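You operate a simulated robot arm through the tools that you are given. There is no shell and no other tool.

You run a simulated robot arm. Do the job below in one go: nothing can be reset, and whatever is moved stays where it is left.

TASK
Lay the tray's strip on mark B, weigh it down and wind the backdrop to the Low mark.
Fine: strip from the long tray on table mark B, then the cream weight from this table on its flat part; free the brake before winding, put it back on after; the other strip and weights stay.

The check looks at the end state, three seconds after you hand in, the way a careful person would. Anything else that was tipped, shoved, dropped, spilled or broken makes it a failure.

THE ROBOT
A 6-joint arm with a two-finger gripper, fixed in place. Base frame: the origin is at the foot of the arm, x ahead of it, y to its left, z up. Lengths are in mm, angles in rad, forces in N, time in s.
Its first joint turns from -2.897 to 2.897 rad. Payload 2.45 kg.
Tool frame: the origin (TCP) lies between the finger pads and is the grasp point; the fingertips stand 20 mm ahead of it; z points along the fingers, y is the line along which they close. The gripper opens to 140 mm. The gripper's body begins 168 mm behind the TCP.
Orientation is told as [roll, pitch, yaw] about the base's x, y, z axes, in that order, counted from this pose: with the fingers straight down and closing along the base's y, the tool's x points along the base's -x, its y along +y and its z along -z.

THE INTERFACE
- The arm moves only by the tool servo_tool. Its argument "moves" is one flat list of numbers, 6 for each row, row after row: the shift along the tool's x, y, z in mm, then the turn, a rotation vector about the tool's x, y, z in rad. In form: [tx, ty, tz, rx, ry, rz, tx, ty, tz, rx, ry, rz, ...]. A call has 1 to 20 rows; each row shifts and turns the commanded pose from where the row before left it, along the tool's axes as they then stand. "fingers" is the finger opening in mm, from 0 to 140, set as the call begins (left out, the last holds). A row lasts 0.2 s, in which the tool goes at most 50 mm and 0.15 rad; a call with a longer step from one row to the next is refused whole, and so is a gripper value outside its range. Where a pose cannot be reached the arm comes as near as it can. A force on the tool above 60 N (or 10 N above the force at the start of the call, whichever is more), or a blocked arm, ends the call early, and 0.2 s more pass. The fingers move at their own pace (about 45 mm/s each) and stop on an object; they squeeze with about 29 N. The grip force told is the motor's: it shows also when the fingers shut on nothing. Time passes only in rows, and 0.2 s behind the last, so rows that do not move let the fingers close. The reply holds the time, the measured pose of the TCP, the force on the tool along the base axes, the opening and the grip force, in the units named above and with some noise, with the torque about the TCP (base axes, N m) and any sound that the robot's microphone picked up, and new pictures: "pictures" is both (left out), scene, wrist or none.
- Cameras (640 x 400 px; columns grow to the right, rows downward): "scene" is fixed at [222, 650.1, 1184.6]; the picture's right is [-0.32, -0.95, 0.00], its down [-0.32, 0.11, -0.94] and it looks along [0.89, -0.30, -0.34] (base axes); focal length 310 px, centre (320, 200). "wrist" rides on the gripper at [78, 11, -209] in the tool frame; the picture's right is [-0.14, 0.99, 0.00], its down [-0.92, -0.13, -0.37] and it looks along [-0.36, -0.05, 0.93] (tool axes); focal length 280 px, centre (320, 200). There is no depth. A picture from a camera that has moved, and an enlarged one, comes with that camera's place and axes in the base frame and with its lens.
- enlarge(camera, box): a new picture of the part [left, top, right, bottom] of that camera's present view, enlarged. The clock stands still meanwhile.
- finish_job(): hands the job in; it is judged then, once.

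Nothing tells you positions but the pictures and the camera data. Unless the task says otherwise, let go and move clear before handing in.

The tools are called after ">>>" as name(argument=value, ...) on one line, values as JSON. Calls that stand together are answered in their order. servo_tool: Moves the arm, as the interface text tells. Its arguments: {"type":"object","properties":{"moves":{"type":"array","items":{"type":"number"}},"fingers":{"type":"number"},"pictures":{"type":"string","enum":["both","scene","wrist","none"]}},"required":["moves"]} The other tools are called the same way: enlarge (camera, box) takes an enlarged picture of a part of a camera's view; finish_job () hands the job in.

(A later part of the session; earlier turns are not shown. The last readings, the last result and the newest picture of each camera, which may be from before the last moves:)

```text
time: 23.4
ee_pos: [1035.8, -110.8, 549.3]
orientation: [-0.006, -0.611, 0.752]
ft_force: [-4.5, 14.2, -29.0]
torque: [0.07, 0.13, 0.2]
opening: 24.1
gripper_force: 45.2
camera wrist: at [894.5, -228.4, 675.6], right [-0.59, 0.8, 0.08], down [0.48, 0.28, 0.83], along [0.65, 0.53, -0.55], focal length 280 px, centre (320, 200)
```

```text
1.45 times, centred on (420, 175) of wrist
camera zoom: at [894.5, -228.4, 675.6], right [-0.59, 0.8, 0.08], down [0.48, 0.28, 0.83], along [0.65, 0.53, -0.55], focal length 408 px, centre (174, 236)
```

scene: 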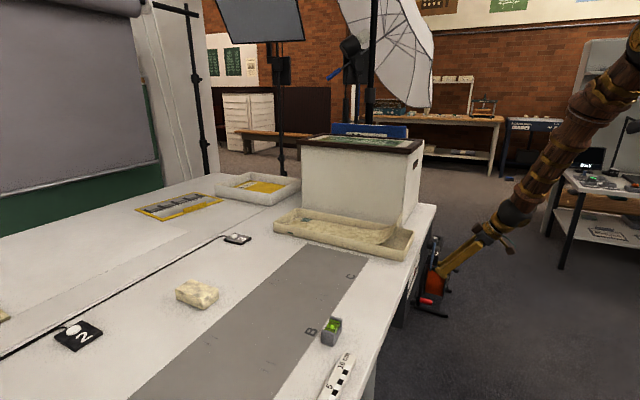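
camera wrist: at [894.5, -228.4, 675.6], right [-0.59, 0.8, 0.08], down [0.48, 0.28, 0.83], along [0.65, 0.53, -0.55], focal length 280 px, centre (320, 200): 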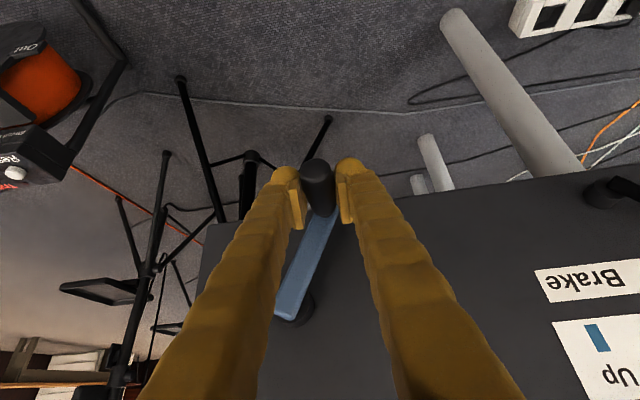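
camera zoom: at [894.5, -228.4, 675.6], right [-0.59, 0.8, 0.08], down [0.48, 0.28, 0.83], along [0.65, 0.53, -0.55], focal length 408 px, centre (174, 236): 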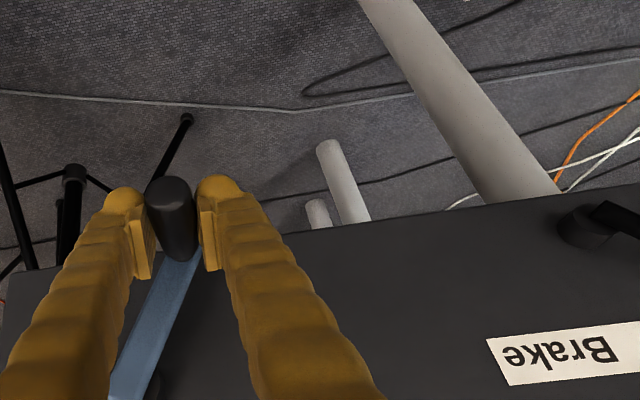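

The fit gives the crank pivot at (-816.9, 618.2) with R=74.3. The backdrop is still coming down, so I'll continue through the bottom of the circle.

>>> servo_tool(moves=[2.2, -12.4, 3.1, 0, 0, 0, 0.9, -12.8, 1.3, 0, 0, 0, -0.4, -12.9, -0.6, 0, 0, 0, -1.7, -12.7, -2.4, 0, 0, 0, -2.9, -11.9, -4.2, 0, 0, 0, -4.1, -10.8, -5.8, 0, 0, 0], fingers=0)

```text
time: 24.8
ee_pos: [1086.7, -166.5, 562.9]
orientation: [-0.007, -0.616, 0.753]
ft_force: [-12.0, -3.5, 18.2]
torque: [-0.2, 0.43, 0.08]
opening: 18.6
gripper_force: 43.3
camera wrist: at [944.2, -282.9, 689.2], right [-0.59, 0.8, 0.07], down [0.48, 0.28, 0.83], along [0.65, 0.53, -0.55], focal length 280 px, centre (320, 200)
```

scene: 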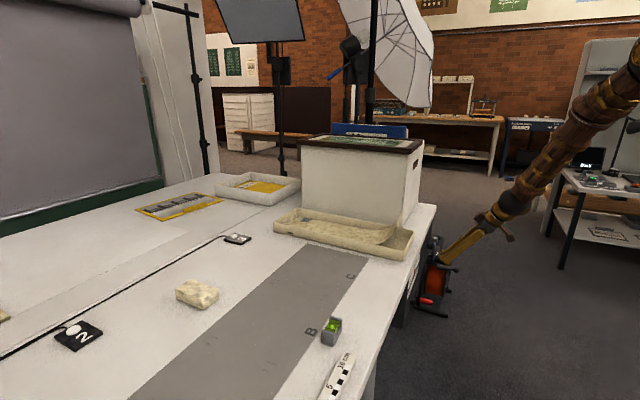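
wrist: 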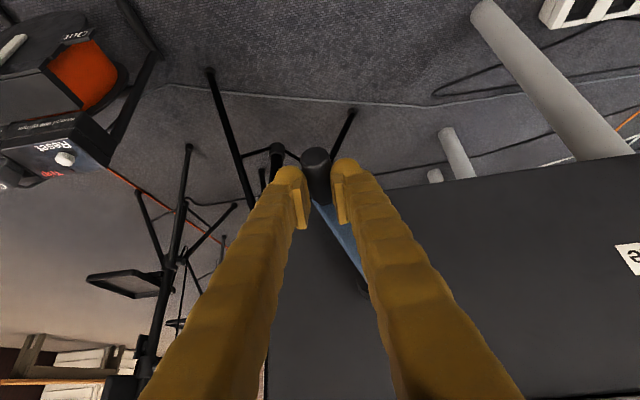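

The grip opening dropped to 18.6 mm, so the handle has slipped within the pads. I'll take a closer look.

>>> enlarge(camera="wrist", box=[240, 110, 400, 210])

>>> enlarge(camera="wrist", box=[200, 100, 640, 375])

```text
4.00 times, centred on (320, 160) of wrist
camera zoom: at [944.2, -282.9, 689.2], right [-0.59, 0.8, 0.07], down [0.48, 0.28, 0.83], along [0.65, 0.53, -0.55], focal length 1122 px, centre (320, 360)
```

zoom: 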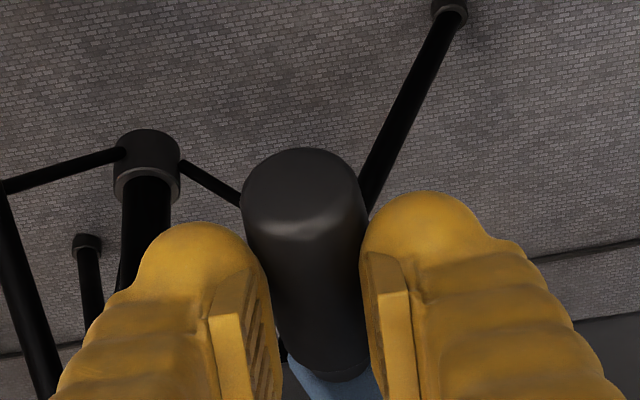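

```text
1.45 times, centred on (420, 238) of wrist
camera zoom: at [944.2, -282.9, 689.2], right [-0.59, 0.8, 0.07], down [0.48, 0.28, 0.83], along [0.65, 0.53, -0.55], focal length 408 px, centre (174, 146)
```

zoom: 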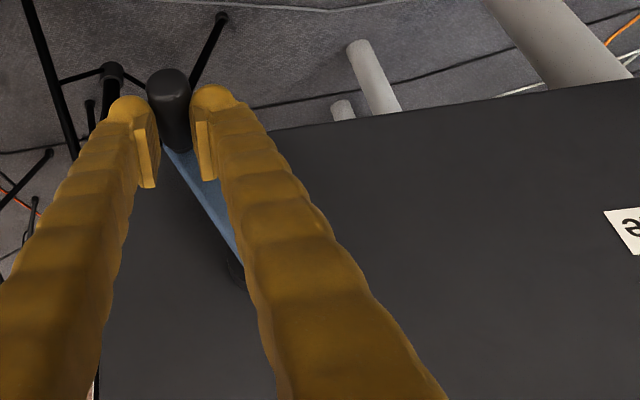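

The handle slipped toward the fingertips. Refitting from the pictures gives pivot (-823.8, 614.8), R=81. I'll release, back off and read the scale.

>>> servo_tool(moves=[0, 0, 0, 0, 0, 0, 0, 0, 0, 0, 0, 0, 0, 0, 0, 0, 0, 0, 0, 0, -40, 0, 0, 0, 0, 0, -40, 0, 0, 0, 0, 30, -40, 0, 0, 0, 0, 40, -20, 0, 0, 0, 0, 40, 0, 0, 0, 0], fingers=70)

>>> enlarge(camera="wrist", box=[200, 80, 640, 355])

>>> enlarge(camera="scene", box=[0, 0, 240, 250])

```text
time: 26.6
ee_pos: [950.3, -139.6, 673.4]
orientation: [-0.003, -0.611, 0.751]
ft_force: [0.0, 0.5, 0.2]
torque: [0.01, -0.02, 0.0]
opening: 69.8
gripper_force: 0.1
camera wrist: at [809.2, -255.8, 800.6], right [-0.59, 0.8, 0.08], down [0.48, 0.28, 0.83], along [0.65, 0.53, -0.55], focal length 280 px, centre (320, 200)
```

scene: 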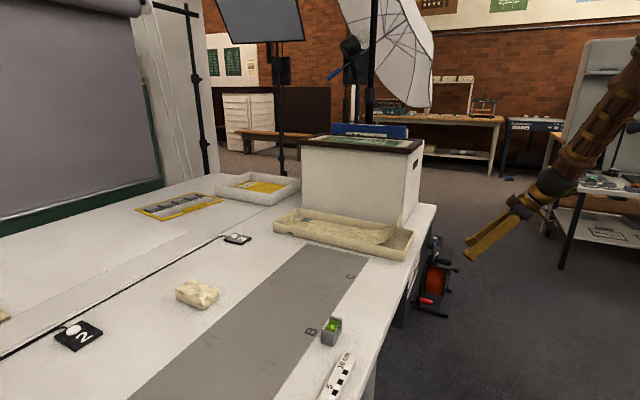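
wrist: 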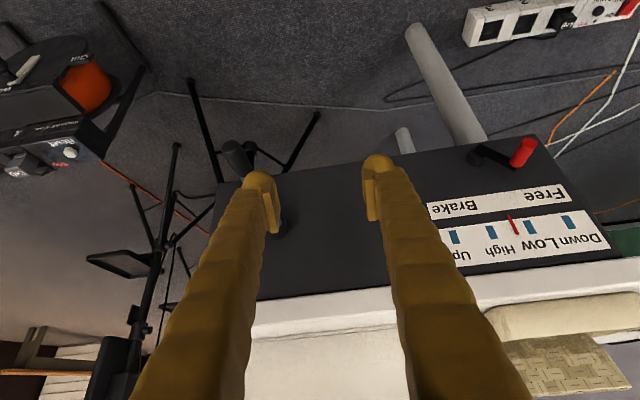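

```text
1.45 times, centred on (420, 218) of wrist
camera zoom: at [809.2, -255.8, 800.6], right [-0.59, 0.8, 0.08], down [0.48, 0.28, 0.83], along [0.65, 0.53, -0.55], focal length 408 px, centre (174, 174)
```

zoom: 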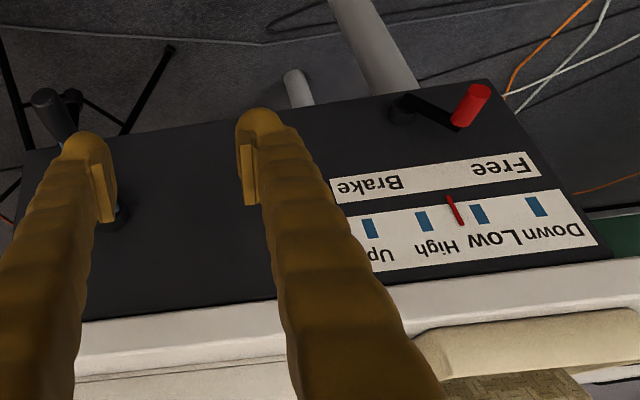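

```text
1.60 times, centred on (120, 125) of scene
camera zoom: at [222.0, 650.1, 1184.6], right [-0.32, -0.95, 0.0], down [-0.32, 0.11, -0.94], along [0.89, -0.3, -0.34], focal length 497 px, centre (640, 320)
```

zoom: 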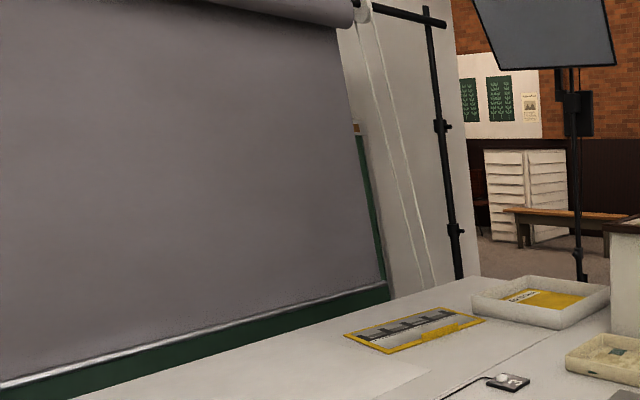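

>>> enlarge(camera="wrist", box=[420, 170, 620, 290])

```text
3.20 times, centred on (520, 230) of wrist
camera zoom: at [809.2, -255.8, 800.6], right [-0.59, 0.8, 0.08], down [0.48, 0.28, 0.83], along [0.65, 0.53, -0.55], focal length 897 px, centre (-320, 104)
```

zoom: 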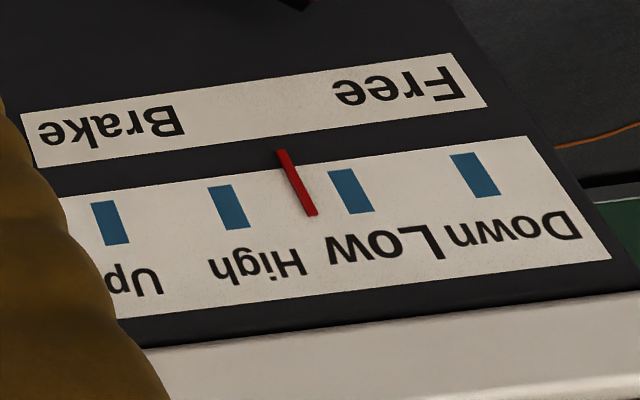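

The pointer reads about 0.6 of the way from High to Low, so roughly 100° of crank remains. I'll re-grip the handle properly centred at (e=-861.5, z=543.5).

>>> servo_tool(moves=[2.4, -36.6, 24.5, 0, 0, 0, 2.4, -36.6, 24.5, 0, 0, 0, 2.4, -36.6, 24.5, 0, 0, 0, 0, 0, 0, 0, 0, 0], fingers=70, pictures="wrist")

>>> enlarge(camera="wrist", box=[240, 110, 400, 210])

```text
time: 27.6
ee_pos: [1052.2, -194.6, 609.3]
orientation: [-0.004, -0.611, 0.75]
ft_force: [0.5, 0.3, -0.1]
torque: [0.03, -0.04, 0.02]
opening: 69.8
gripper_force: 0.0
camera wrist: at [910.4, -312.0, 736.7], right [-0.59, 0.8, 0.08], down [0.48, 0.28, 0.83], along [0.65, 0.53, -0.55], focal length 280 px, centre (320, 200)
```

wrist: 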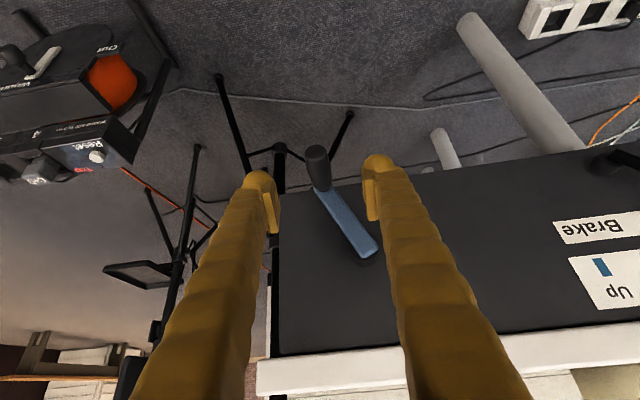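

```text
4.00 times, centred on (320, 160) of wrist
camera zoom: at [910.4, -312.0, 736.7], right [-0.59, 0.8, 0.08], down [0.48, 0.28, 0.83], along [0.65, 0.53, -0.55], focal length 1122 px, centre (320, 360)
```

zoom: 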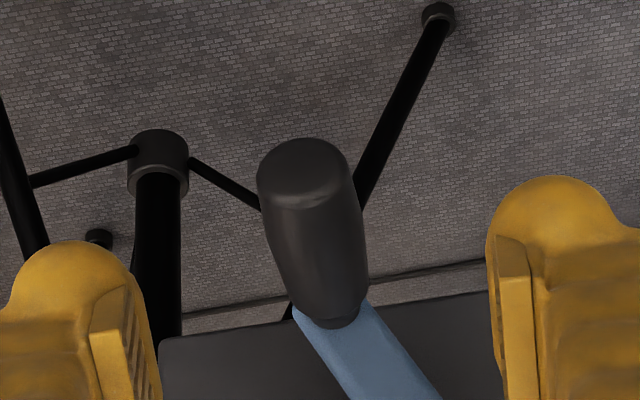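

The handle is on the axis as computed. I'll advance and close.

>>> servo_tool(moves=[1, 0.2, 41, 0, 0, 0, 1, 0, 41, 0, 0, 0, 0, 0, 0, 0, 0, 0], fingers=70, pictures="none")

>>> servo_tool(moves=[0, 0, 0, 0, 0, 0, 0, 0, 0, 0, 0, 0, 0, 0, 0, 0, 0, 0, 0, 0, 0, 0, 0, 0], fingers=0, pictures="wrist")

```text
time: 28.4
ee_pos: [1086.3, -165.1, 542.4]
orientation: [-0.001, -0.612, 0.751]
ft_force: [-0.2, -0.3, 0.7]
torque: [0.02, 0.01, -0.04]
opening: 70.0
gripper_force: 0.1
```

```text
time: 29.4
ee_pos: [1086.0, -165.0, 543.6]
orientation: [-0.005, -0.612, 0.751]
ft_force: [9.9, -5.0, -1.8]
torque: [0.05, -0.14, 0.02]
opening: 24.3
gripper_force: 32.9
camera wrist: at [944.0, -282.1, 669.7], right [-0.59, 0.8, 0.08], down [0.48, 0.28, 0.83], along [0.65, 0.53, -0.55], focal length 280 px, centre (320, 200)
```

wrist: 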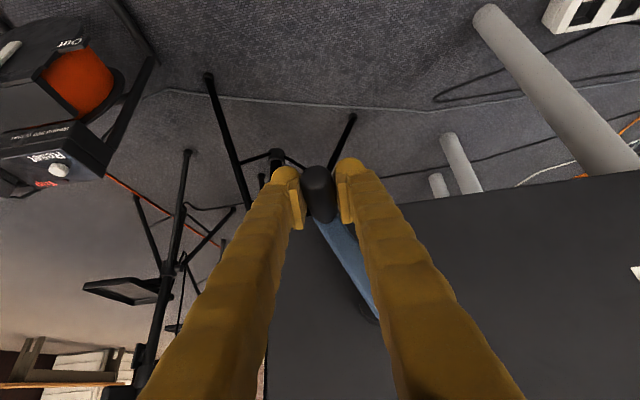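

It's gripped at 24 mm. I'll continue the turn around the far side in a 60° arc.

>>> servo_tool(moves=[-4.5, -11.7, -6.5, 0, 0, 0, -5.6, -10.1, -8.0, 0, 0, 0, -6.5, -8.3, -9.3, 0, 0, 0, -7.3, -6.2, -10.4, 0, 0, 0, -7.7, -3.9, -11.1, 0, 0, 0, -8.1, -1.5, -11.5, 0, 0, 0], fingers=0)

>>> enlarge(camera="wrist", box=[240, 110, 400, 210])

```text
time: 30.8
ee_pos: [1113.7, -194.0, 612.6]
orientation: [-0.003, -0.614, 0.75]
ft_force: [-0.3, -0.8, 0.3]
torque: [0.03, -0.01, -0.01]
opening: 0.0
gripper_force: 29.3
camera wrist: at [972.2, -311.0, 738.3], right [-0.59, 0.8, 0.08], down [0.48, 0.28, 0.83], along [0.65, 0.53, -0.55], focal length 280 px, centre (320, 200)
```

scene: 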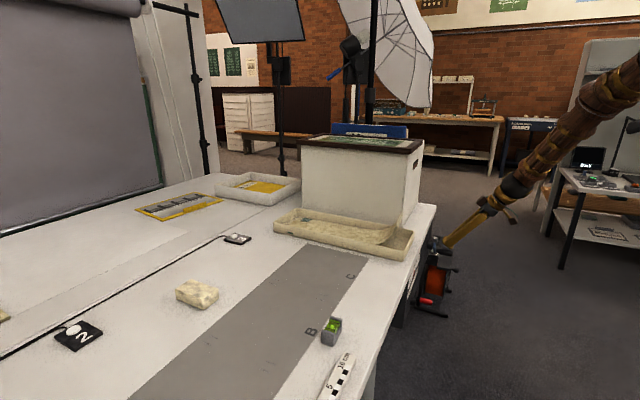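
wrist: 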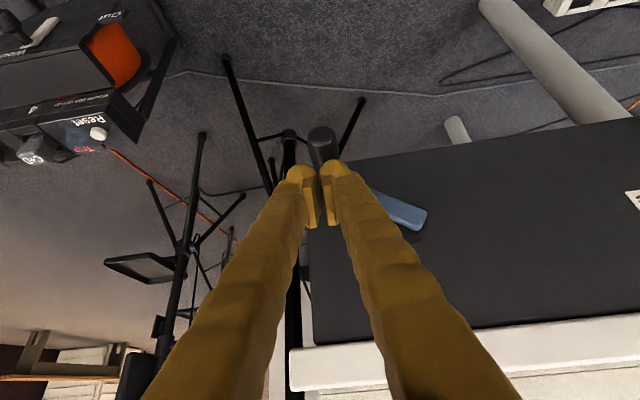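

```text
4.00 times, centred on (320, 160) of wrist
camera zoom: at [972.2, -311.0, 738.3], right [-0.59, 0.8, 0.08], down [0.48, 0.28, 0.83], along [0.65, 0.53, -0.55], focal length 1122 px, centre (320, 360)
```

zoom: 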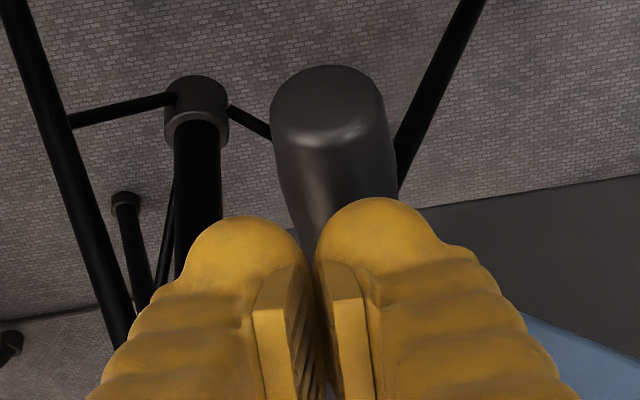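

The fingers slid off upward, because a fixed-orientation grip can't push the non-spinning handle vertically. The crank now stands at about -147°. I'll back off, open, and re-grip, this time rolling the tool along with the crank.

>>> servo_tool(moves=[8, 3, -15, 0, 0, 0, 8, 3, -15, 0, 0, 0, 9, 3, -15, 0, 0, 0, 0, 0, 0, 0, 0, 0], fingers=70, pictures="wrist")

>>> enlarge(camera="wrist", box=[240, 110, 400, 210])

```text
time: 31.8
ee_pos: [1074.8, -219.0, 633.1]
orientation: [-0.003, -0.612, 0.751]
ft_force: [0.2, -0.1, -0.2]
torque: [0.01, -0.02, 0.01]
opening: 70.2
gripper_force: 0.1
camera wrist: at [932.4, -336.3, 760.9], right [-0.59, 0.8, 0.08], down [0.48, 0.28, 0.83], along [0.65, 0.53, -0.55], focal length 280 px, centre (320, 200)
```

wrist: 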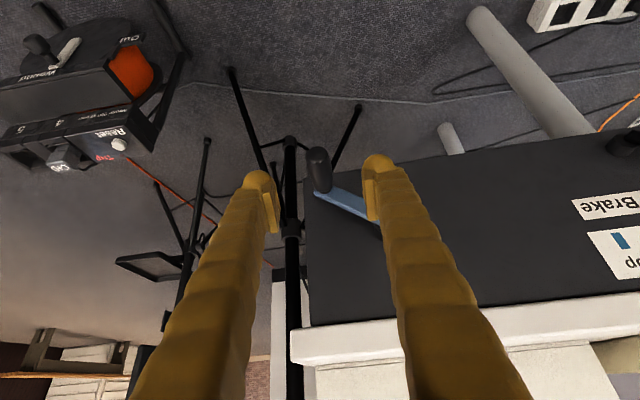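

```text
4.00 times, centred on (320, 160) of wrist
camera zoom: at [932.4, -336.3, 760.9], right [-0.59, 0.8, 0.08], down [0.48, 0.28, 0.83], along [0.65, 0.53, -0.55], focal length 1122 px, centre (320, 360)
```

zoom: 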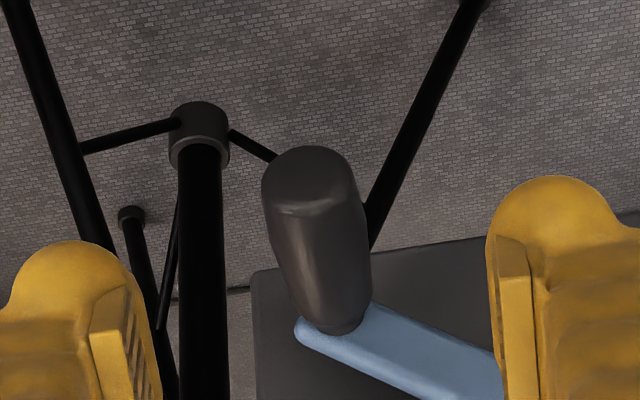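

The handle is at (e=-893, z=571). I'll go in and close on it.

>>> servo_tool(moves=[-0.3, 0.7, 39.3, 0, 0, 0, -0.3, 0.7, 39.3, 0, 0, 0, 0, 0, 0, 0, 0, 0], fingers=70, pictures="none")

>>> servo_tool(moves=[0, 0, 0, 0, 0, 0, 0, 0, 0, 0, 0, 0, 0, 0, 0, 0, 0, 0, 0, 0, 0, 0, 0, 0], fingers=0, pictures="wrist")

```text
time: 32.6
ee_pos: [1107.7, -187.4, 570.2]
orientation: [-0.003, -0.614, 0.752]
ft_force: [0.0, 0.4, 0.8]
torque: [0.01, 0.0, 0.06]
opening: 70.2
gripper_force: 0.0
```

```text
time: 33.6
ee_pos: [1109.0, -187.3, 570.4]
orientation: [-0.006, -0.614, 0.751]
ft_force: [20.5, -12.5, -7.3]
torque: [0.02, -0.21, 0.02]
opening: 24.8
gripper_force: 33.0
camera wrist: at [966.0, -305.1, 697.3], right [-0.59, 0.8, 0.07], down [0.48, 0.28, 0.83], along [0.65, 0.53, -0.55], focal length 280 px, centre (320, 200)
```

wrist: 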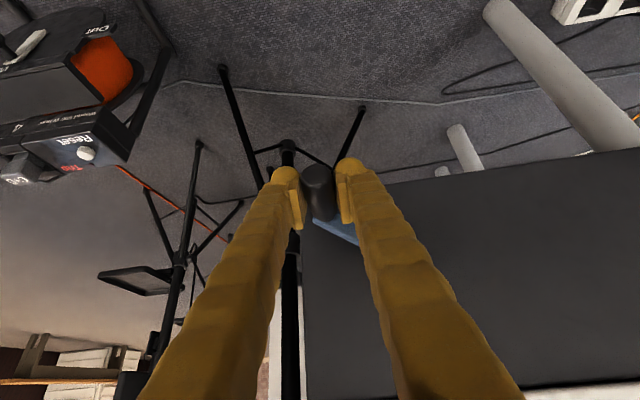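

It's gripped. Now I'll turn 32° further with the tool rolling along with the crank.

>>> servo_tool(moves=[-5.7, -6.6, -8.2, 0.1147, 0, -0.0802, -5.7, -5.65, -8.2, 0.1147, 0, -0.0802, -5.7, -5.65, -8.2, 0.1147, 0, -0.0802, -5.7, -5.65, -8.2, 0.1147, 0, -0.0802], fingers=0)

>>> enlarge(camera="wrist", box=[240, 110, 400, 210])

```text
time: 34.6
ee_pos: [1138.1, -200.6, 615.2]
orientation: [-0.542, -0.498, 1.077]
ft_force: [-39.2, 37.8, -29.6]
torque: [-1.93, -2.87, -1.12]
opening: 0.1
gripper_force: 29.8
out of reach, approached as far as the arm can: row 4
stopped in row 4: the force on the tool passed its limit at 141 N (the readings are from after the stop); the commanded pose is now the measured one
camera wrist: at [964.2, -278.4, 730.2], right [-0.58, 0.72, -0.38], down [0.23, 0.59, 0.77], along [0.79, 0.36, -0.5], focal length 280 px, centre (320, 200)
```

scene: 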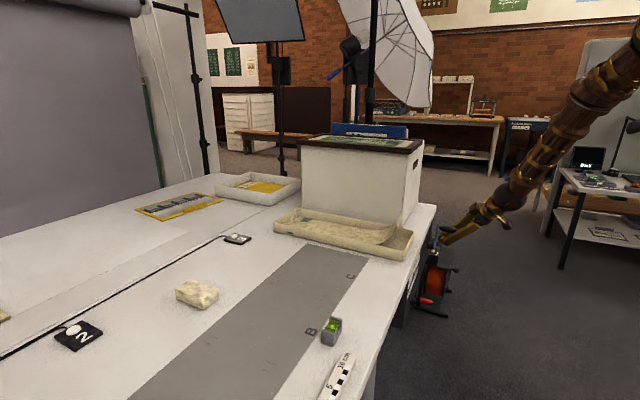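
wrist: 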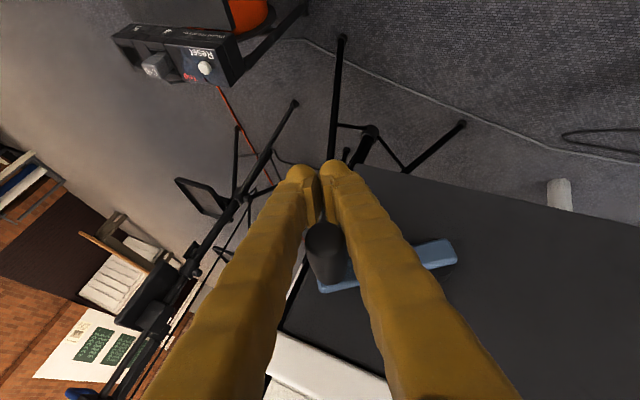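

```text
4.00 times, centred on (320, 160) of wrist
camera zoom: at [964.2, -278.4, 730.2], right [-0.58, 0.72, -0.38], down [0.23, 0.59, 0.77], along [0.79, 0.36, -0.5], focal length 1122 px, centre (320, 360)
```

zoom: 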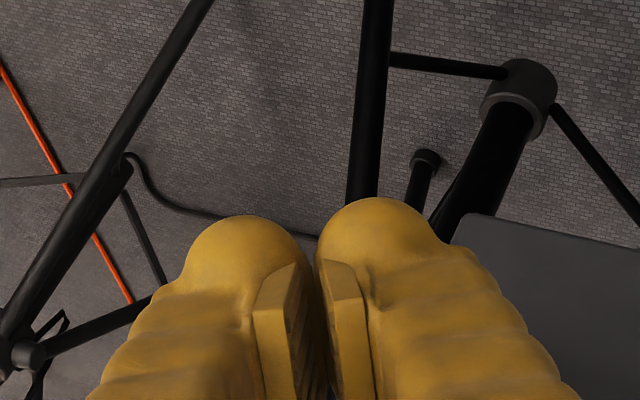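

The handle slipped out as the arm met its reach limit, and the crank moved on to about -216°. I'll open the fingers gently without moving and look at what's going on.

>>> servo_tool(moves=[0, 0, 0, 0, 0, 0, 0, 0, 0, 0, 0, 0, 0, 0, 0, 0, 0, 0, 0, 0, 0, 0, 0, 0], fingers=80)

>>> enlarge(camera="wrist", box=[220, 140, 440, 300])

```text
time: 35.6
ee_pos: [1142.8, -203.6, 621.2]
orientation: [-0.551, -0.498, 1.077]
ft_force: [0.1, 0.1, 0.5]
torque: [-0.05, 0.0, 0.03]
opening: 79.7
gripper_force: 0.2
camera wrist: at [966.7, -281.6, 735.5], right [-0.57, 0.72, -0.39], down [0.22, 0.59, 0.78], along [0.79, 0.35, -0.5], focal length 280 px, centre (320, 200)
```

scene: 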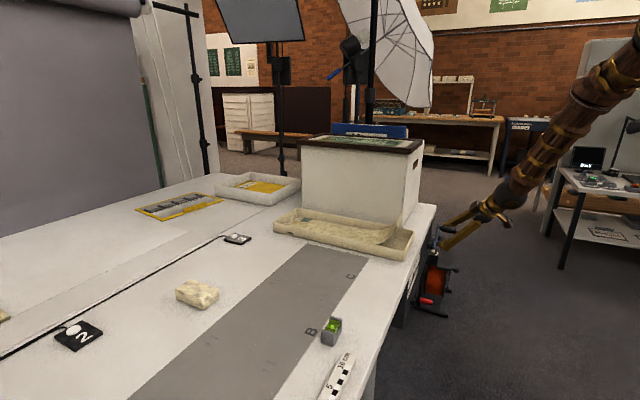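
wrist: 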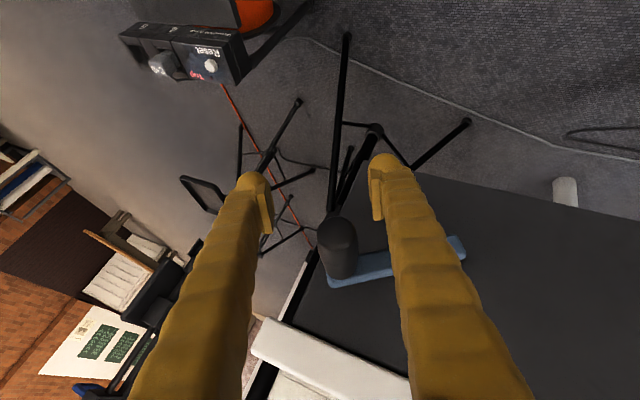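

```text
2.50 times, centred on (330, 220) of wrist
camera zoom: at [966.7, -281.6, 735.5], right [-0.57, 0.72, -0.39], down [0.22, 0.59, 0.78], along [0.79, 0.35, -0.5], focal length 701 px, centre (295, 150)
```

zoom: 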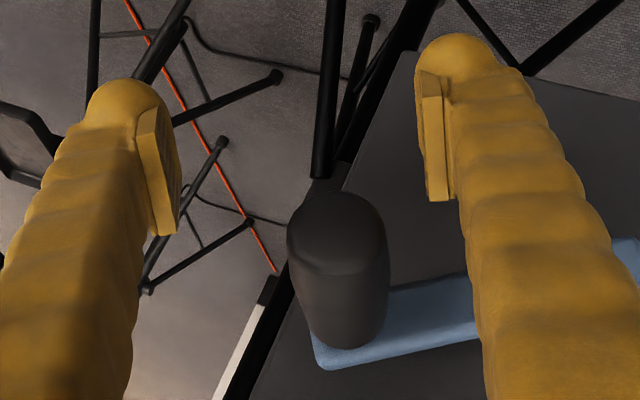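

The handle is free between the open fingers. I'll retreat straight back along the tool axis and then undo the roll.

>>> servo_tool(moves=[0, 0, -40, 0, 0, 0, 0, 0, -40, 0, 0, 0, 0, 0, -40, 0, 0, 0, 0, 0, -30, -0.0934, 0, 0.0654, 0, 0, 0, -0.0934, 0, 0.0654, 0, 0, 0, -0.0934, 0, 0.0654, 0, 0, 0, -0.0934, 0, 0.0654, 0, 40, 0, 0, 0, 0, 0, 40, 0, 0, 0, 0], fingers=80)

>>> enlarge(camera="wrist", box=[320, 120, 640, 320])

```text
time: 37.6
ee_pos: [987.9, -164.2, 729.8]
orientation: [-0.025, -0.574, 0.786]
ft_force: [-0.7, 0.7, 0.5]
torque: [-0.02, 0.01, -0.03]
opening: 80.0
gripper_force: 0.1
camera wrist: at [850.1, -280.0, 863.8], right [-0.61, 0.79, 0.05], down [0.49, 0.32, 0.81], along [0.62, 0.52, -0.58], focal length 280 px, centre (320, 200)
```

scene: 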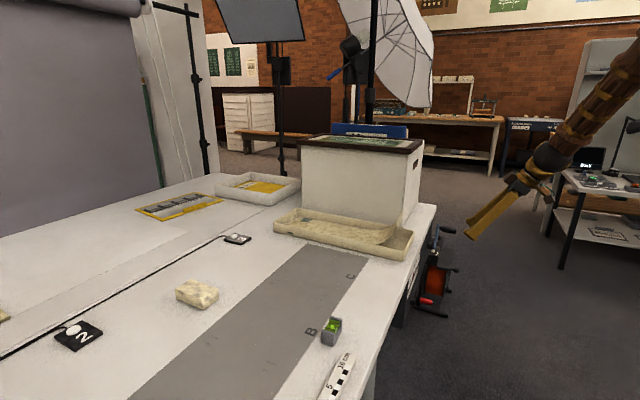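
wrist: 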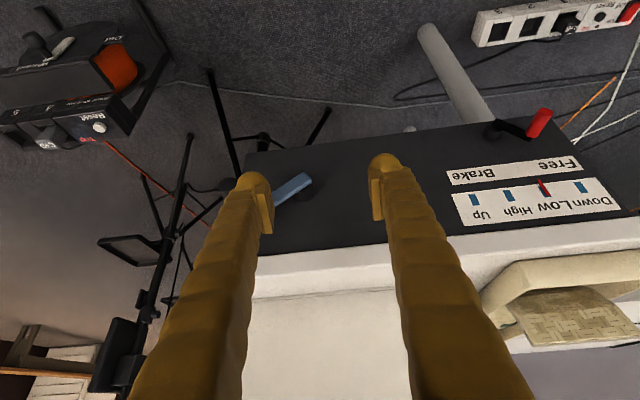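

```text
2.00 times, centred on (480, 220) of wrist
camera zoom: at [850.1, -280.0, 863.8], right [-0.61, 0.79, 0.05], down [0.49, 0.32, 0.81], along [0.62, 0.52, -0.58], focal length 561 px, centre (0, 160)
```

zoom: 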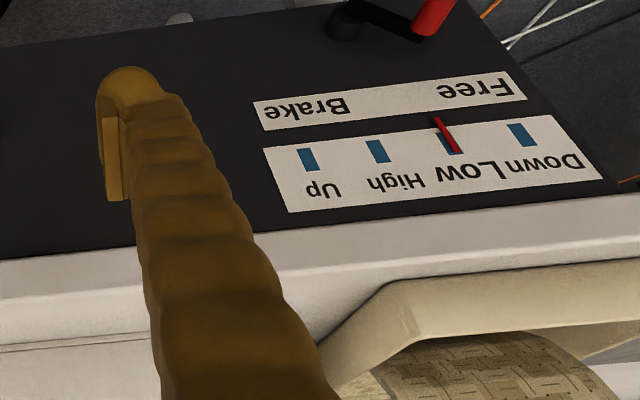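

The pointer seems to be at Low. I'll move the camera square in front of the Low mark to check it without parallax.

>>> servo_tool(moves=[0, 0, 0, -0.007, -0.038, 0.028, 0, 45, 0, 0, 0, 0, 0, 45, 0, 0, 0, 0, 0, 45, 0, 0, 0, 0, 0, 45, 0, 0, 0, 0, 0, 45, 0, 0, 0, 0, 0, 45, 0, 0, 0, 0, 0, 0, 0, 0, 0, 0], fingers=100)

>>> enlarge(camera="wrist", box=[240, 130, 400, 230])

```text
time: 39.4
ee_pos: [802.3, 33.1, 731.8]
orientation: [0.0, -0.614, 0.755]
ft_force: [0.0, 0.3, 1.1]
torque: [0.01, 0.02, -0.01]
opening: 100.0
gripper_force: 0.1
camera wrist: at [660.8, -85.2, 858.5], right [-0.6, 0.8, 0.08], down [0.48, 0.28, 0.83], along [0.64, 0.53, -0.55], focal length 280 px, centre (320, 200)
```

scene: 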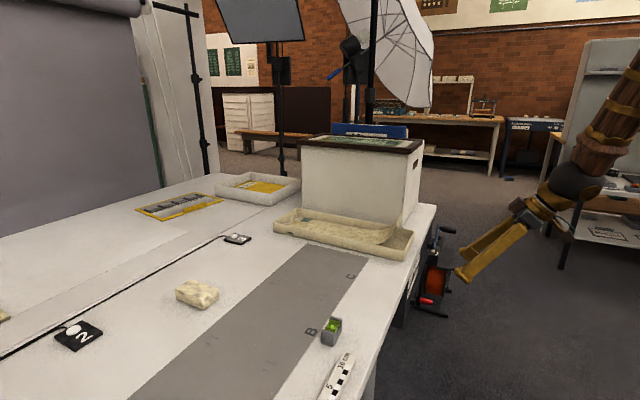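
wrist: 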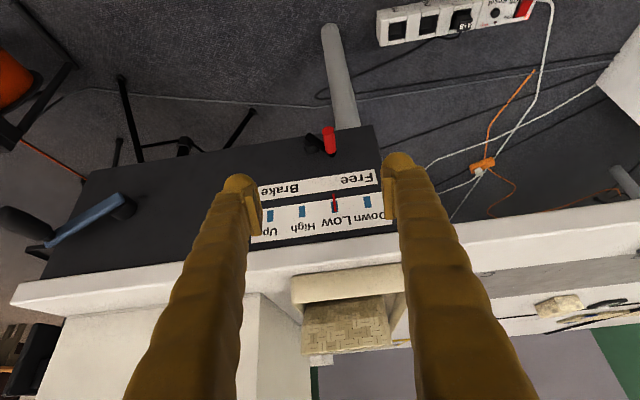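

```text
4.00 times, centred on (320, 180) of wrist
camera zoom: at [660.8, -85.2, 858.5], right [-0.6, 0.8, 0.08], down [0.48, 0.28, 0.83], along [0.64, 0.53, -0.55], focal length 1122 px, centre (320, 280)
```

zoom: 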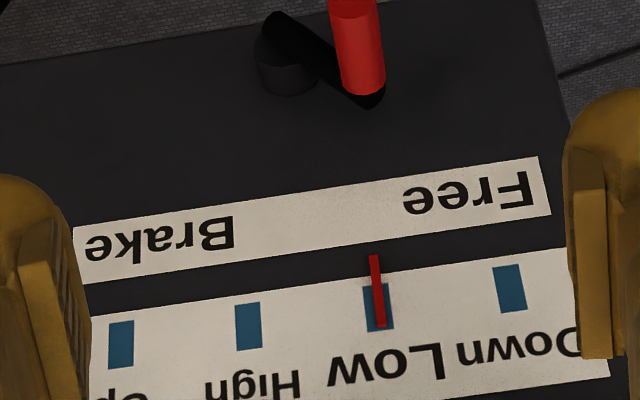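

The pointer sits exactly centred on Low. Next I'll put the brake back on, starting with an approach to the red lever at Free (e≈-506.5, z≈587).

>>> servo_tool(moves=[7.5, 6, 33, 0, 0, 0, 7.5, 6, 33, 0, 0, 0, 7.5, 6, 33, 0, 0, 0, 0, 0, 0, 0, 0, 0], fingers=60, pictures="wrist")

>>> enlarge(camera="wrist", box=[240, 110, 400, 210])

```text
time: 40.4
ee_pos: [817.8, 72.7, 638.1]
orientation: [-0.002, -0.613, 0.753]
ft_force: [-1.1, 0.3, -1.0]
torque: [-0.02, -0.03, 0.03]
opening: 60.2
gripper_force: 0.0
camera wrist: at [677.4, -46.0, 764.4], right [-0.6, 0.8, 0.08], down [0.48, 0.28, 0.83], along [0.64, 0.53, -0.55], focal length 280 px, centre (320, 200)
```

wrist: 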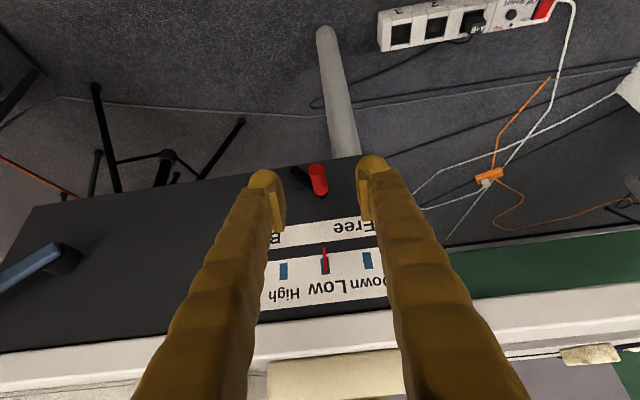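

```text
4.00 times, centred on (320, 160) of wrist
camera zoom: at [677.4, -46.0, 764.4], right [-0.6, 0.8, 0.08], down [0.48, 0.28, 0.83], along [0.64, 0.53, -0.55], focal length 1122 px, centre (320, 360)
```

zoom: 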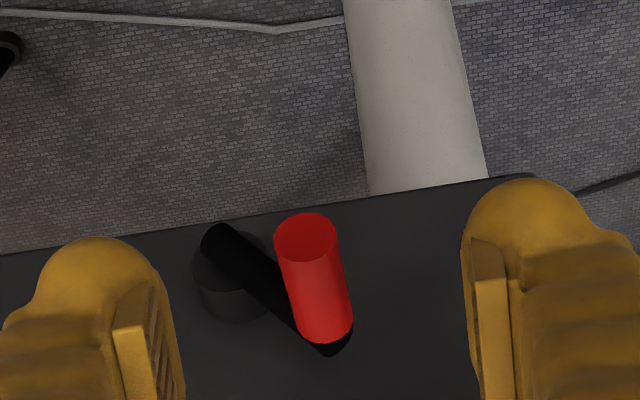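

The lever handle is at (e=-509, z=585). I'll advance and grip it.

>>> servo_tool(moves=[0.5, -1.5, 29, 0, 0, 0, 0.5, -1.5, 29, 0, 0, 0, 0, 0, 0, 0, 0, 0], fingers=60, pictures="none")

>>> servo_tool(moves=[0, 0, 0, 0, 0, 0, 0, 0, 0, 0, 0, 0, 0, 0, 0, 0, 0, 0, 0, 0, 0, 0, 0, 0], fingers=0, pictures="wrist")

```text
time: 41.2
ee_pos: [844.2, 92.6, 590.4]
orientation: [0.003, -0.612, 0.752]
ft_force: [0.5, 1.3, 0.6]
torque: [-0.01, 0.0, 0.02]
opening: 60.2
gripper_force: 0.2
```

```text
time: 42.2
ee_pos: [844.7, 92.6, 590.6]
orientation: [0.002, -0.613, 0.754]
ft_force: [1.0, 1.3, 1.4]
torque: [-0.03, 0.01, 0.08]
opening: 14.6
gripper_force: 33.2
camera wrist: at [703.3, -25.8, 716.2], right [-0.6, 0.8, 0.08], down [0.48, 0.28, 0.83], along [0.64, 0.53, -0.55], focal length 280 px, centre (320, 200)
```

wrist: 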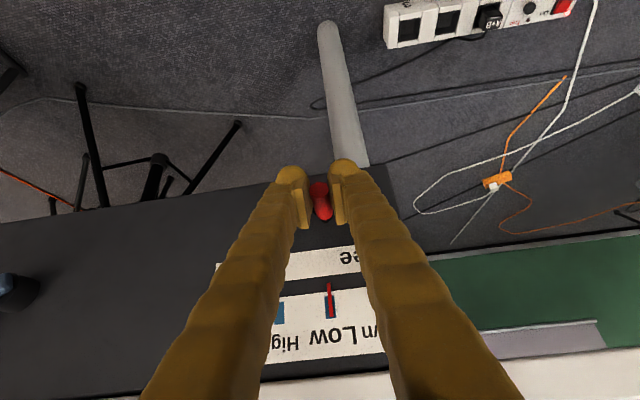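

It's gripped. I'll swing the lever back to Brake.

>>> servo_tool(moves=[-2.6, -7, -3.8, 0, 0, 0, -1.7, -7, -2.5, 0, 0, 0, -1, -7, -1.4, 0, 0, 0, -0.3, -7, -0.4, 0, 0, 0, 0.3, -7, 0.4, 0, 0, 0, 1, -7, 1.4, 0, 0, 0, 1.7, -7, 2.5, 0, 0, 0, 2.6, -8, 3.8, 0, 0, 0], fingers=0, pictures="wrist")

```text
time: 44.0
ee_pos: [883.4, 51.3, 589.2]
orientation: [0.002, -0.612, 0.754]
ft_force: [-6.9, 8.7, 8.8]
torque: [0.24, -0.02, 0.24]
opening: 14.8
gripper_force: 41.1
camera wrist: at [742.3, -66.9, 716.4], right [-0.6, 0.8, 0.08], down [0.48, 0.28, 0.83], along [0.64, 0.53, -0.55], focal length 280 px, centre (320, 200)
```

wrist: 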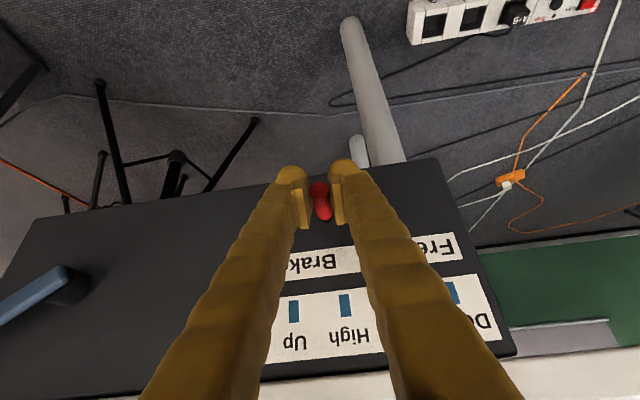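

The lever is back at its original Brake position (e≈-566.6). I'll release, retreat and verify.

>>> servo_tool(moves=[0, 0, 0, 0, 0, 0, 0, 0, 0, 0, 0, 0, 0, 0, 0, 0, 0, 0, 0, 0, -40, 0, 0, 0, 0, 0, -45, 0, 0, 0, 0, 20, -45, 0, 0, 0], fingers=60)

>>> enlarge(camera="wrist", box=[220, 120, 420, 245])

```text
time: 45.4
ee_pos: [814.3, 14.5, 696.0]
orientation: [0.001, -0.612, 0.754]
ft_force: [-0.6, 0.8, -0.8]
torque: [-0.01, -0.02, 0.01]
opening: 60.3
gripper_force: 0.0
camera wrist: at [673.1, -104.0, 823.3], right [-0.6, 0.8, 0.08], down [0.48, 0.28, 0.83], along [0.64, 0.53, -0.55], focal length 280 px, centre (320, 200)
```

scene: 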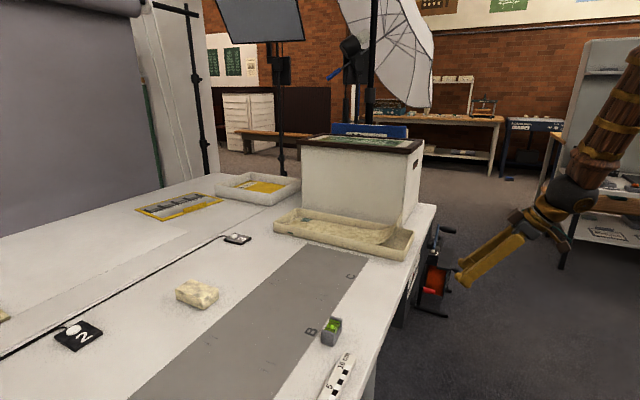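
wrist: 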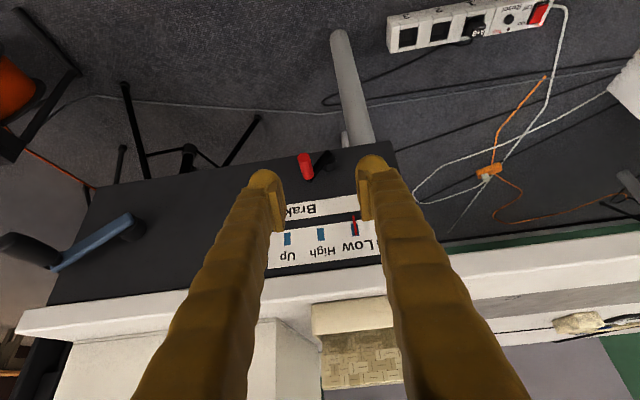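

```text
3.20 times, centred on (320, 182) of wrist
camera zoom: at [673.1, -104.0, 823.3], right [-0.6, 0.8, 0.08], down [0.48, 0.28, 0.83], along [0.64, 0.53, -0.55], focal length 897 px, centre (320, 256)
```

zoom: 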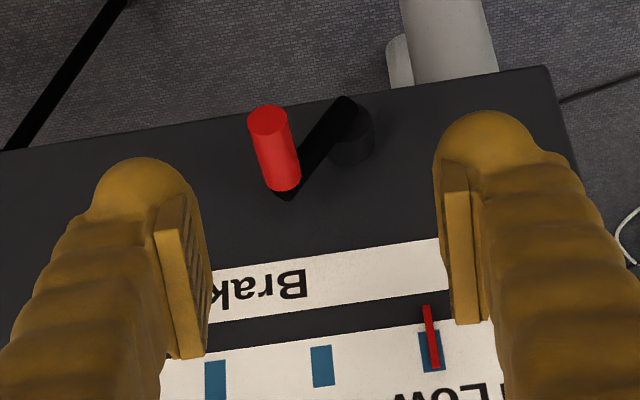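

The brake is on and the pointer is on Low. Now for the strip: I'll rise to vertical over the tray's near end and look down.

>>> servo_tool(moves=[-28, 0, -40, 0, 0, 0, -28, 0, -40, 0, 0, 0, -28, 0, -40, 0, 0, 0, -28, 0, -40, 0, 0, 0, -28, 0, -40, 0, 0, 0, -28, 0, -40, 0, 0, 0, 0, 0, 0, 0, 0.15, 0, 0, 0, 0, 0, 0.15, 0, 0, 0, 0, 0, 0.15, 0, 0, 0, 0, 0, 0.15, 0, 0, 0, 0, 0, 0.012, 0, -45, 20, 0, 0, 0, 0, -45, 20, 0, 0, 0, 0, -45, 20, 0, 0, 0, 0], fingers=140)

>>> enlarge(camera="wrist", box=[220, 100, 440, 300])

```text
time: 48.4
ee_pos: [874.2, 150.9, 988.7]
orientation: [0.0, -0.003, 0.754]
ft_force: [-0.1, 0.2, -0.5]
torque: [-0.01, 0.02, 0.0]
opening: 140.1
gripper_force: 0.0
camera wrist: at [809.9, 104.3, 1198.8], right [-0.58, 0.82, 0.0], down [0.76, 0.54, 0.37], along [0.3, 0.21, -0.93], focal length 280 px, centre (320, 200)
```

scene: 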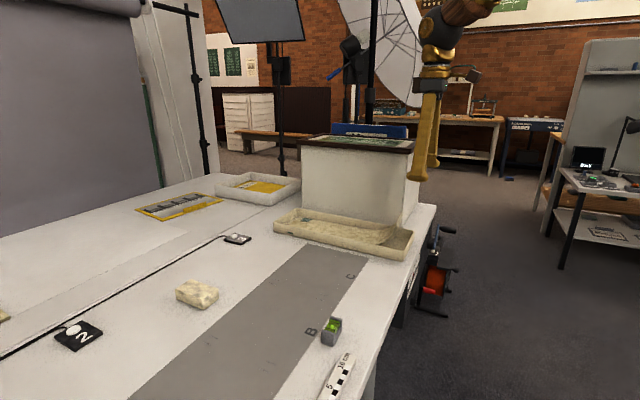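
wrist: 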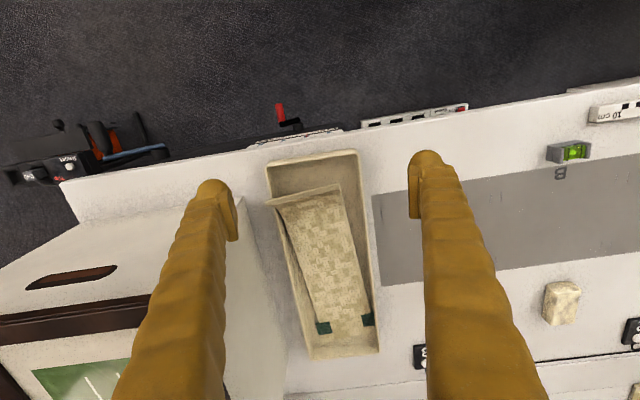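

```text
2.00 times, centred on (330, 200) of wrist
camera zoom: at [809.9, 104.3, 1198.8], right [-0.58, 0.82, 0.0], down [0.76, 0.54, 0.37], along [0.3, 0.21, -0.93], focal length 561 px, centre (300, 200)
```

zoom: 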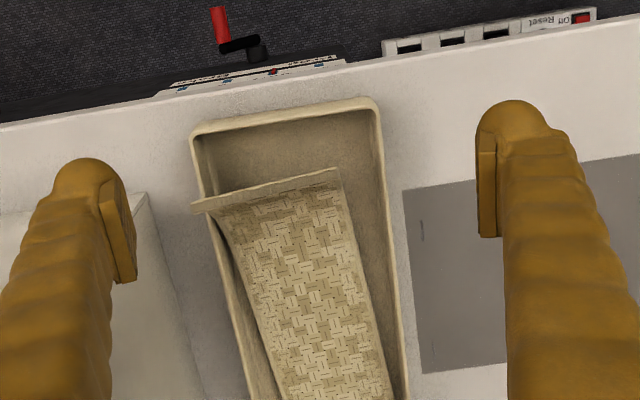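

The strip (about 105 mm wide, curled near end up to z≈826) lies slightly skewed in the tray. Before lifting it I want a close look at mark B's ticks, so I'll move the camera over B.

>>> servo_tool(moves=[0, 48, 0, 0, 0, 0, 0, 48, 0, 0, 0, 0, 0, 48, 0, 0, 0, 0, 0, 48, 0, 0, 0, 0, 0, 48, 0, 0, 0, 0, 0, 48, 0, 0, 0, 0, 0, 48, 0, 0, 0, 0], fingers=140, pictures="wrist")

>>> enlarge(camera="wrist", box=[220, 100, 440, 240])

>>> enlarge(camera="wrist", box=[220, 220, 440, 380])

>>> enlarge(camera="wrist", box=[400, 100, 640, 260])

```text
time: 50.0
ee_pos: [642.0, 394.6, 989.1]
orientation: [0.0, -0.001, 0.753]
ft_force: [-0.9, -0.5, 1.4]
torque: [-0.01, -0.02, 0.01]
opening: 139.9
gripper_force: 0.1
camera wrist: at [578.3, 348.8, 1198.7], right [-0.58, 0.82, 0.0], down [0.76, 0.54, 0.37], along [0.3, 0.21, -0.93], focal length 280 px, centre (320, 200)
```

wrist: 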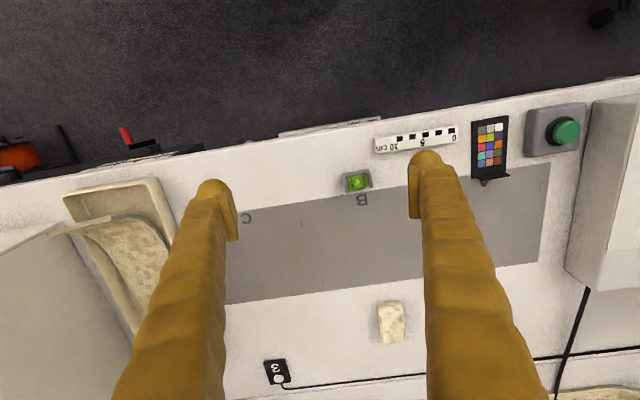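

```text
2.86 times, centred on (330, 170) of wrist
camera zoom: at [578.3, 348.8, 1198.7], right [-0.58, 0.82, 0.0], down [0.76, 0.54, 0.37], along [0.3, 0.21, -0.93], focal length 801 px, centre (291, 286)
```

zoom: 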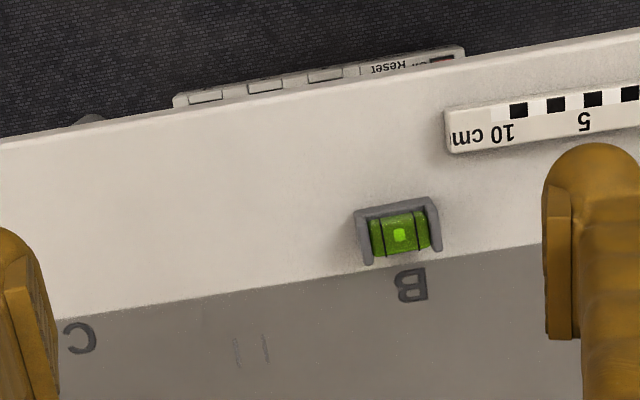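

```text
2.50 times, centred on (330, 300) of wrist
camera zoom: at [578.3, 348.8, 1198.7], right [-0.58, 0.82, 0.0], down [0.76, 0.54, 0.37], along [0.3, 0.21, -0.93], focal length 701 px, centre (295, -50)
```

zoom: 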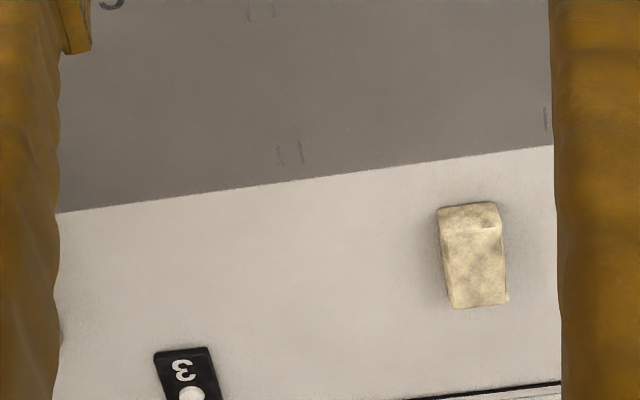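

```text
2.50 times, centred on (520, 180) of wrist
camera zoom: at [578.3, 348.8, 1198.7], right [-0.58, 0.82, 0.0], down [0.76, 0.54, 0.37], along [0.3, 0.21, -0.93], focal length 701 px, centre (-180, 250)
```

zoom: 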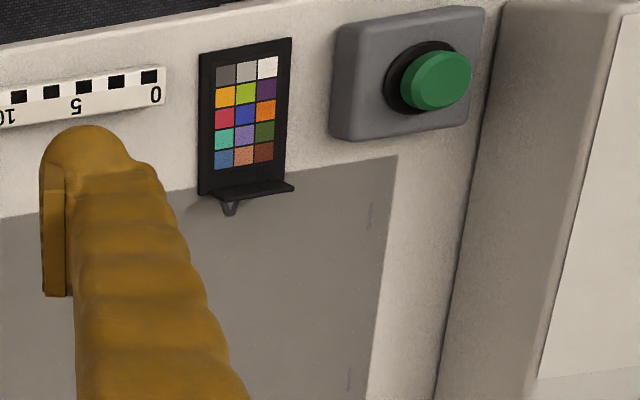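

Mark B's ticks bracket e≈-187…+8 and n≈878…1009 (centre about (943, -91)), which fits the strip laid along the grey band, clear of the spirit level. I'll examine the strip's curl profile from the scene camera.

>>> enlarge(camera="scene", box=[260, 190, 420, 290])

>>> enlarge(camera="scene", box=[350, 190, 430, 270])

>>> enlarge(camera="wrist", box=[20, 160, 220, 360])

>>> enlarge(camera="scene", box=[150, 260, 250, 330])

```text
4.00 times, centred on (340, 240) of scene
camera zoom: at [222.0, 650.1, 1184.6], right [-0.32, -0.95, 0.0], down [-0.32, 0.11, -0.94], along [0.89, -0.3, -0.34], focal length 1242 px, centre (240, 40)
```

zoom: 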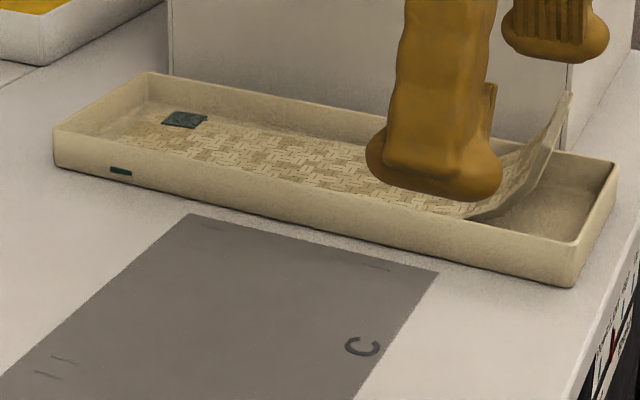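

```text
5.00 times, centred on (390, 230) of scene
camera zoom: at [222.0, 650.1, 1184.6], right [-0.32, -0.95, 0.0], down [-0.32, 0.11, -0.94], along [0.89, -0.3, -0.34], focal length 1552 px, centre (-30, 50)
```

zoom: 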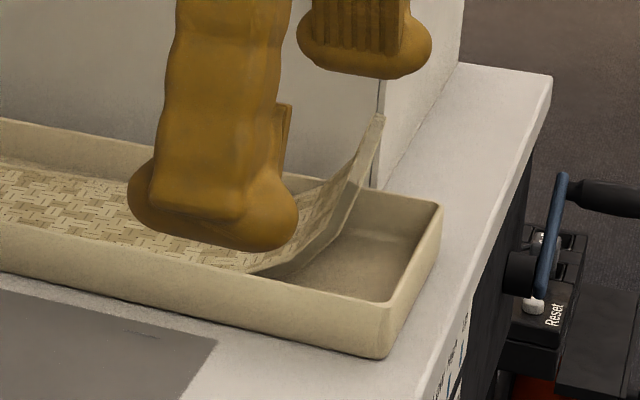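

```text
2.00 times, centred on (120, 260) of wrist
camera zoom: at [578.3, 348.8, 1198.7], right [-0.58, 0.82, 0.0], down [0.76, 0.54, 0.37], along [0.3, 0.21, -0.93], focal length 561 px, centre (720, 80)
```

zoom: 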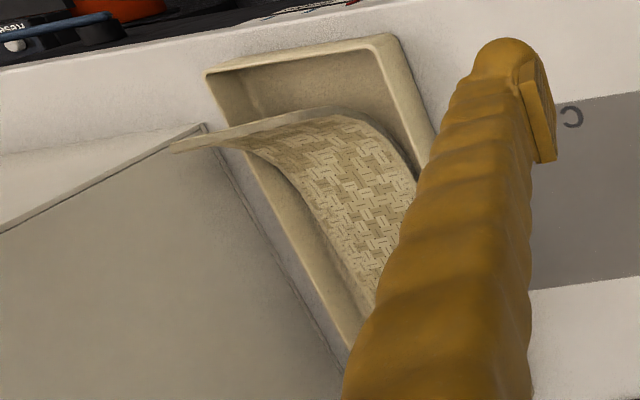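

```text
5.71 times, centred on (200, 295) of scene
camera zoom: at [222.0, 650.1, 1184.6], right [-0.32, -0.95, 0.0], down [-0.32, 0.11, -0.94], along [0.89, -0.3, -0.34], focal length 1774 px, centre (1006, -343)
```

zoom: 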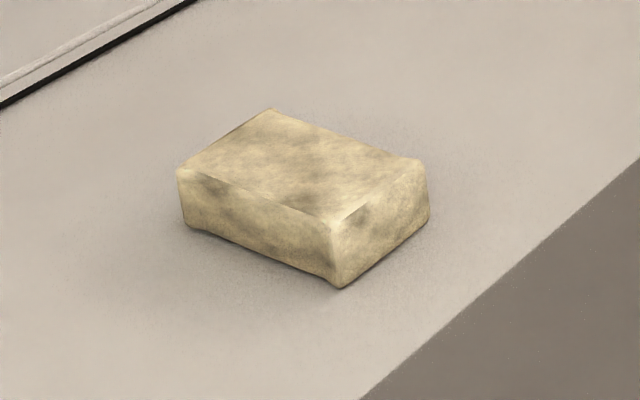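

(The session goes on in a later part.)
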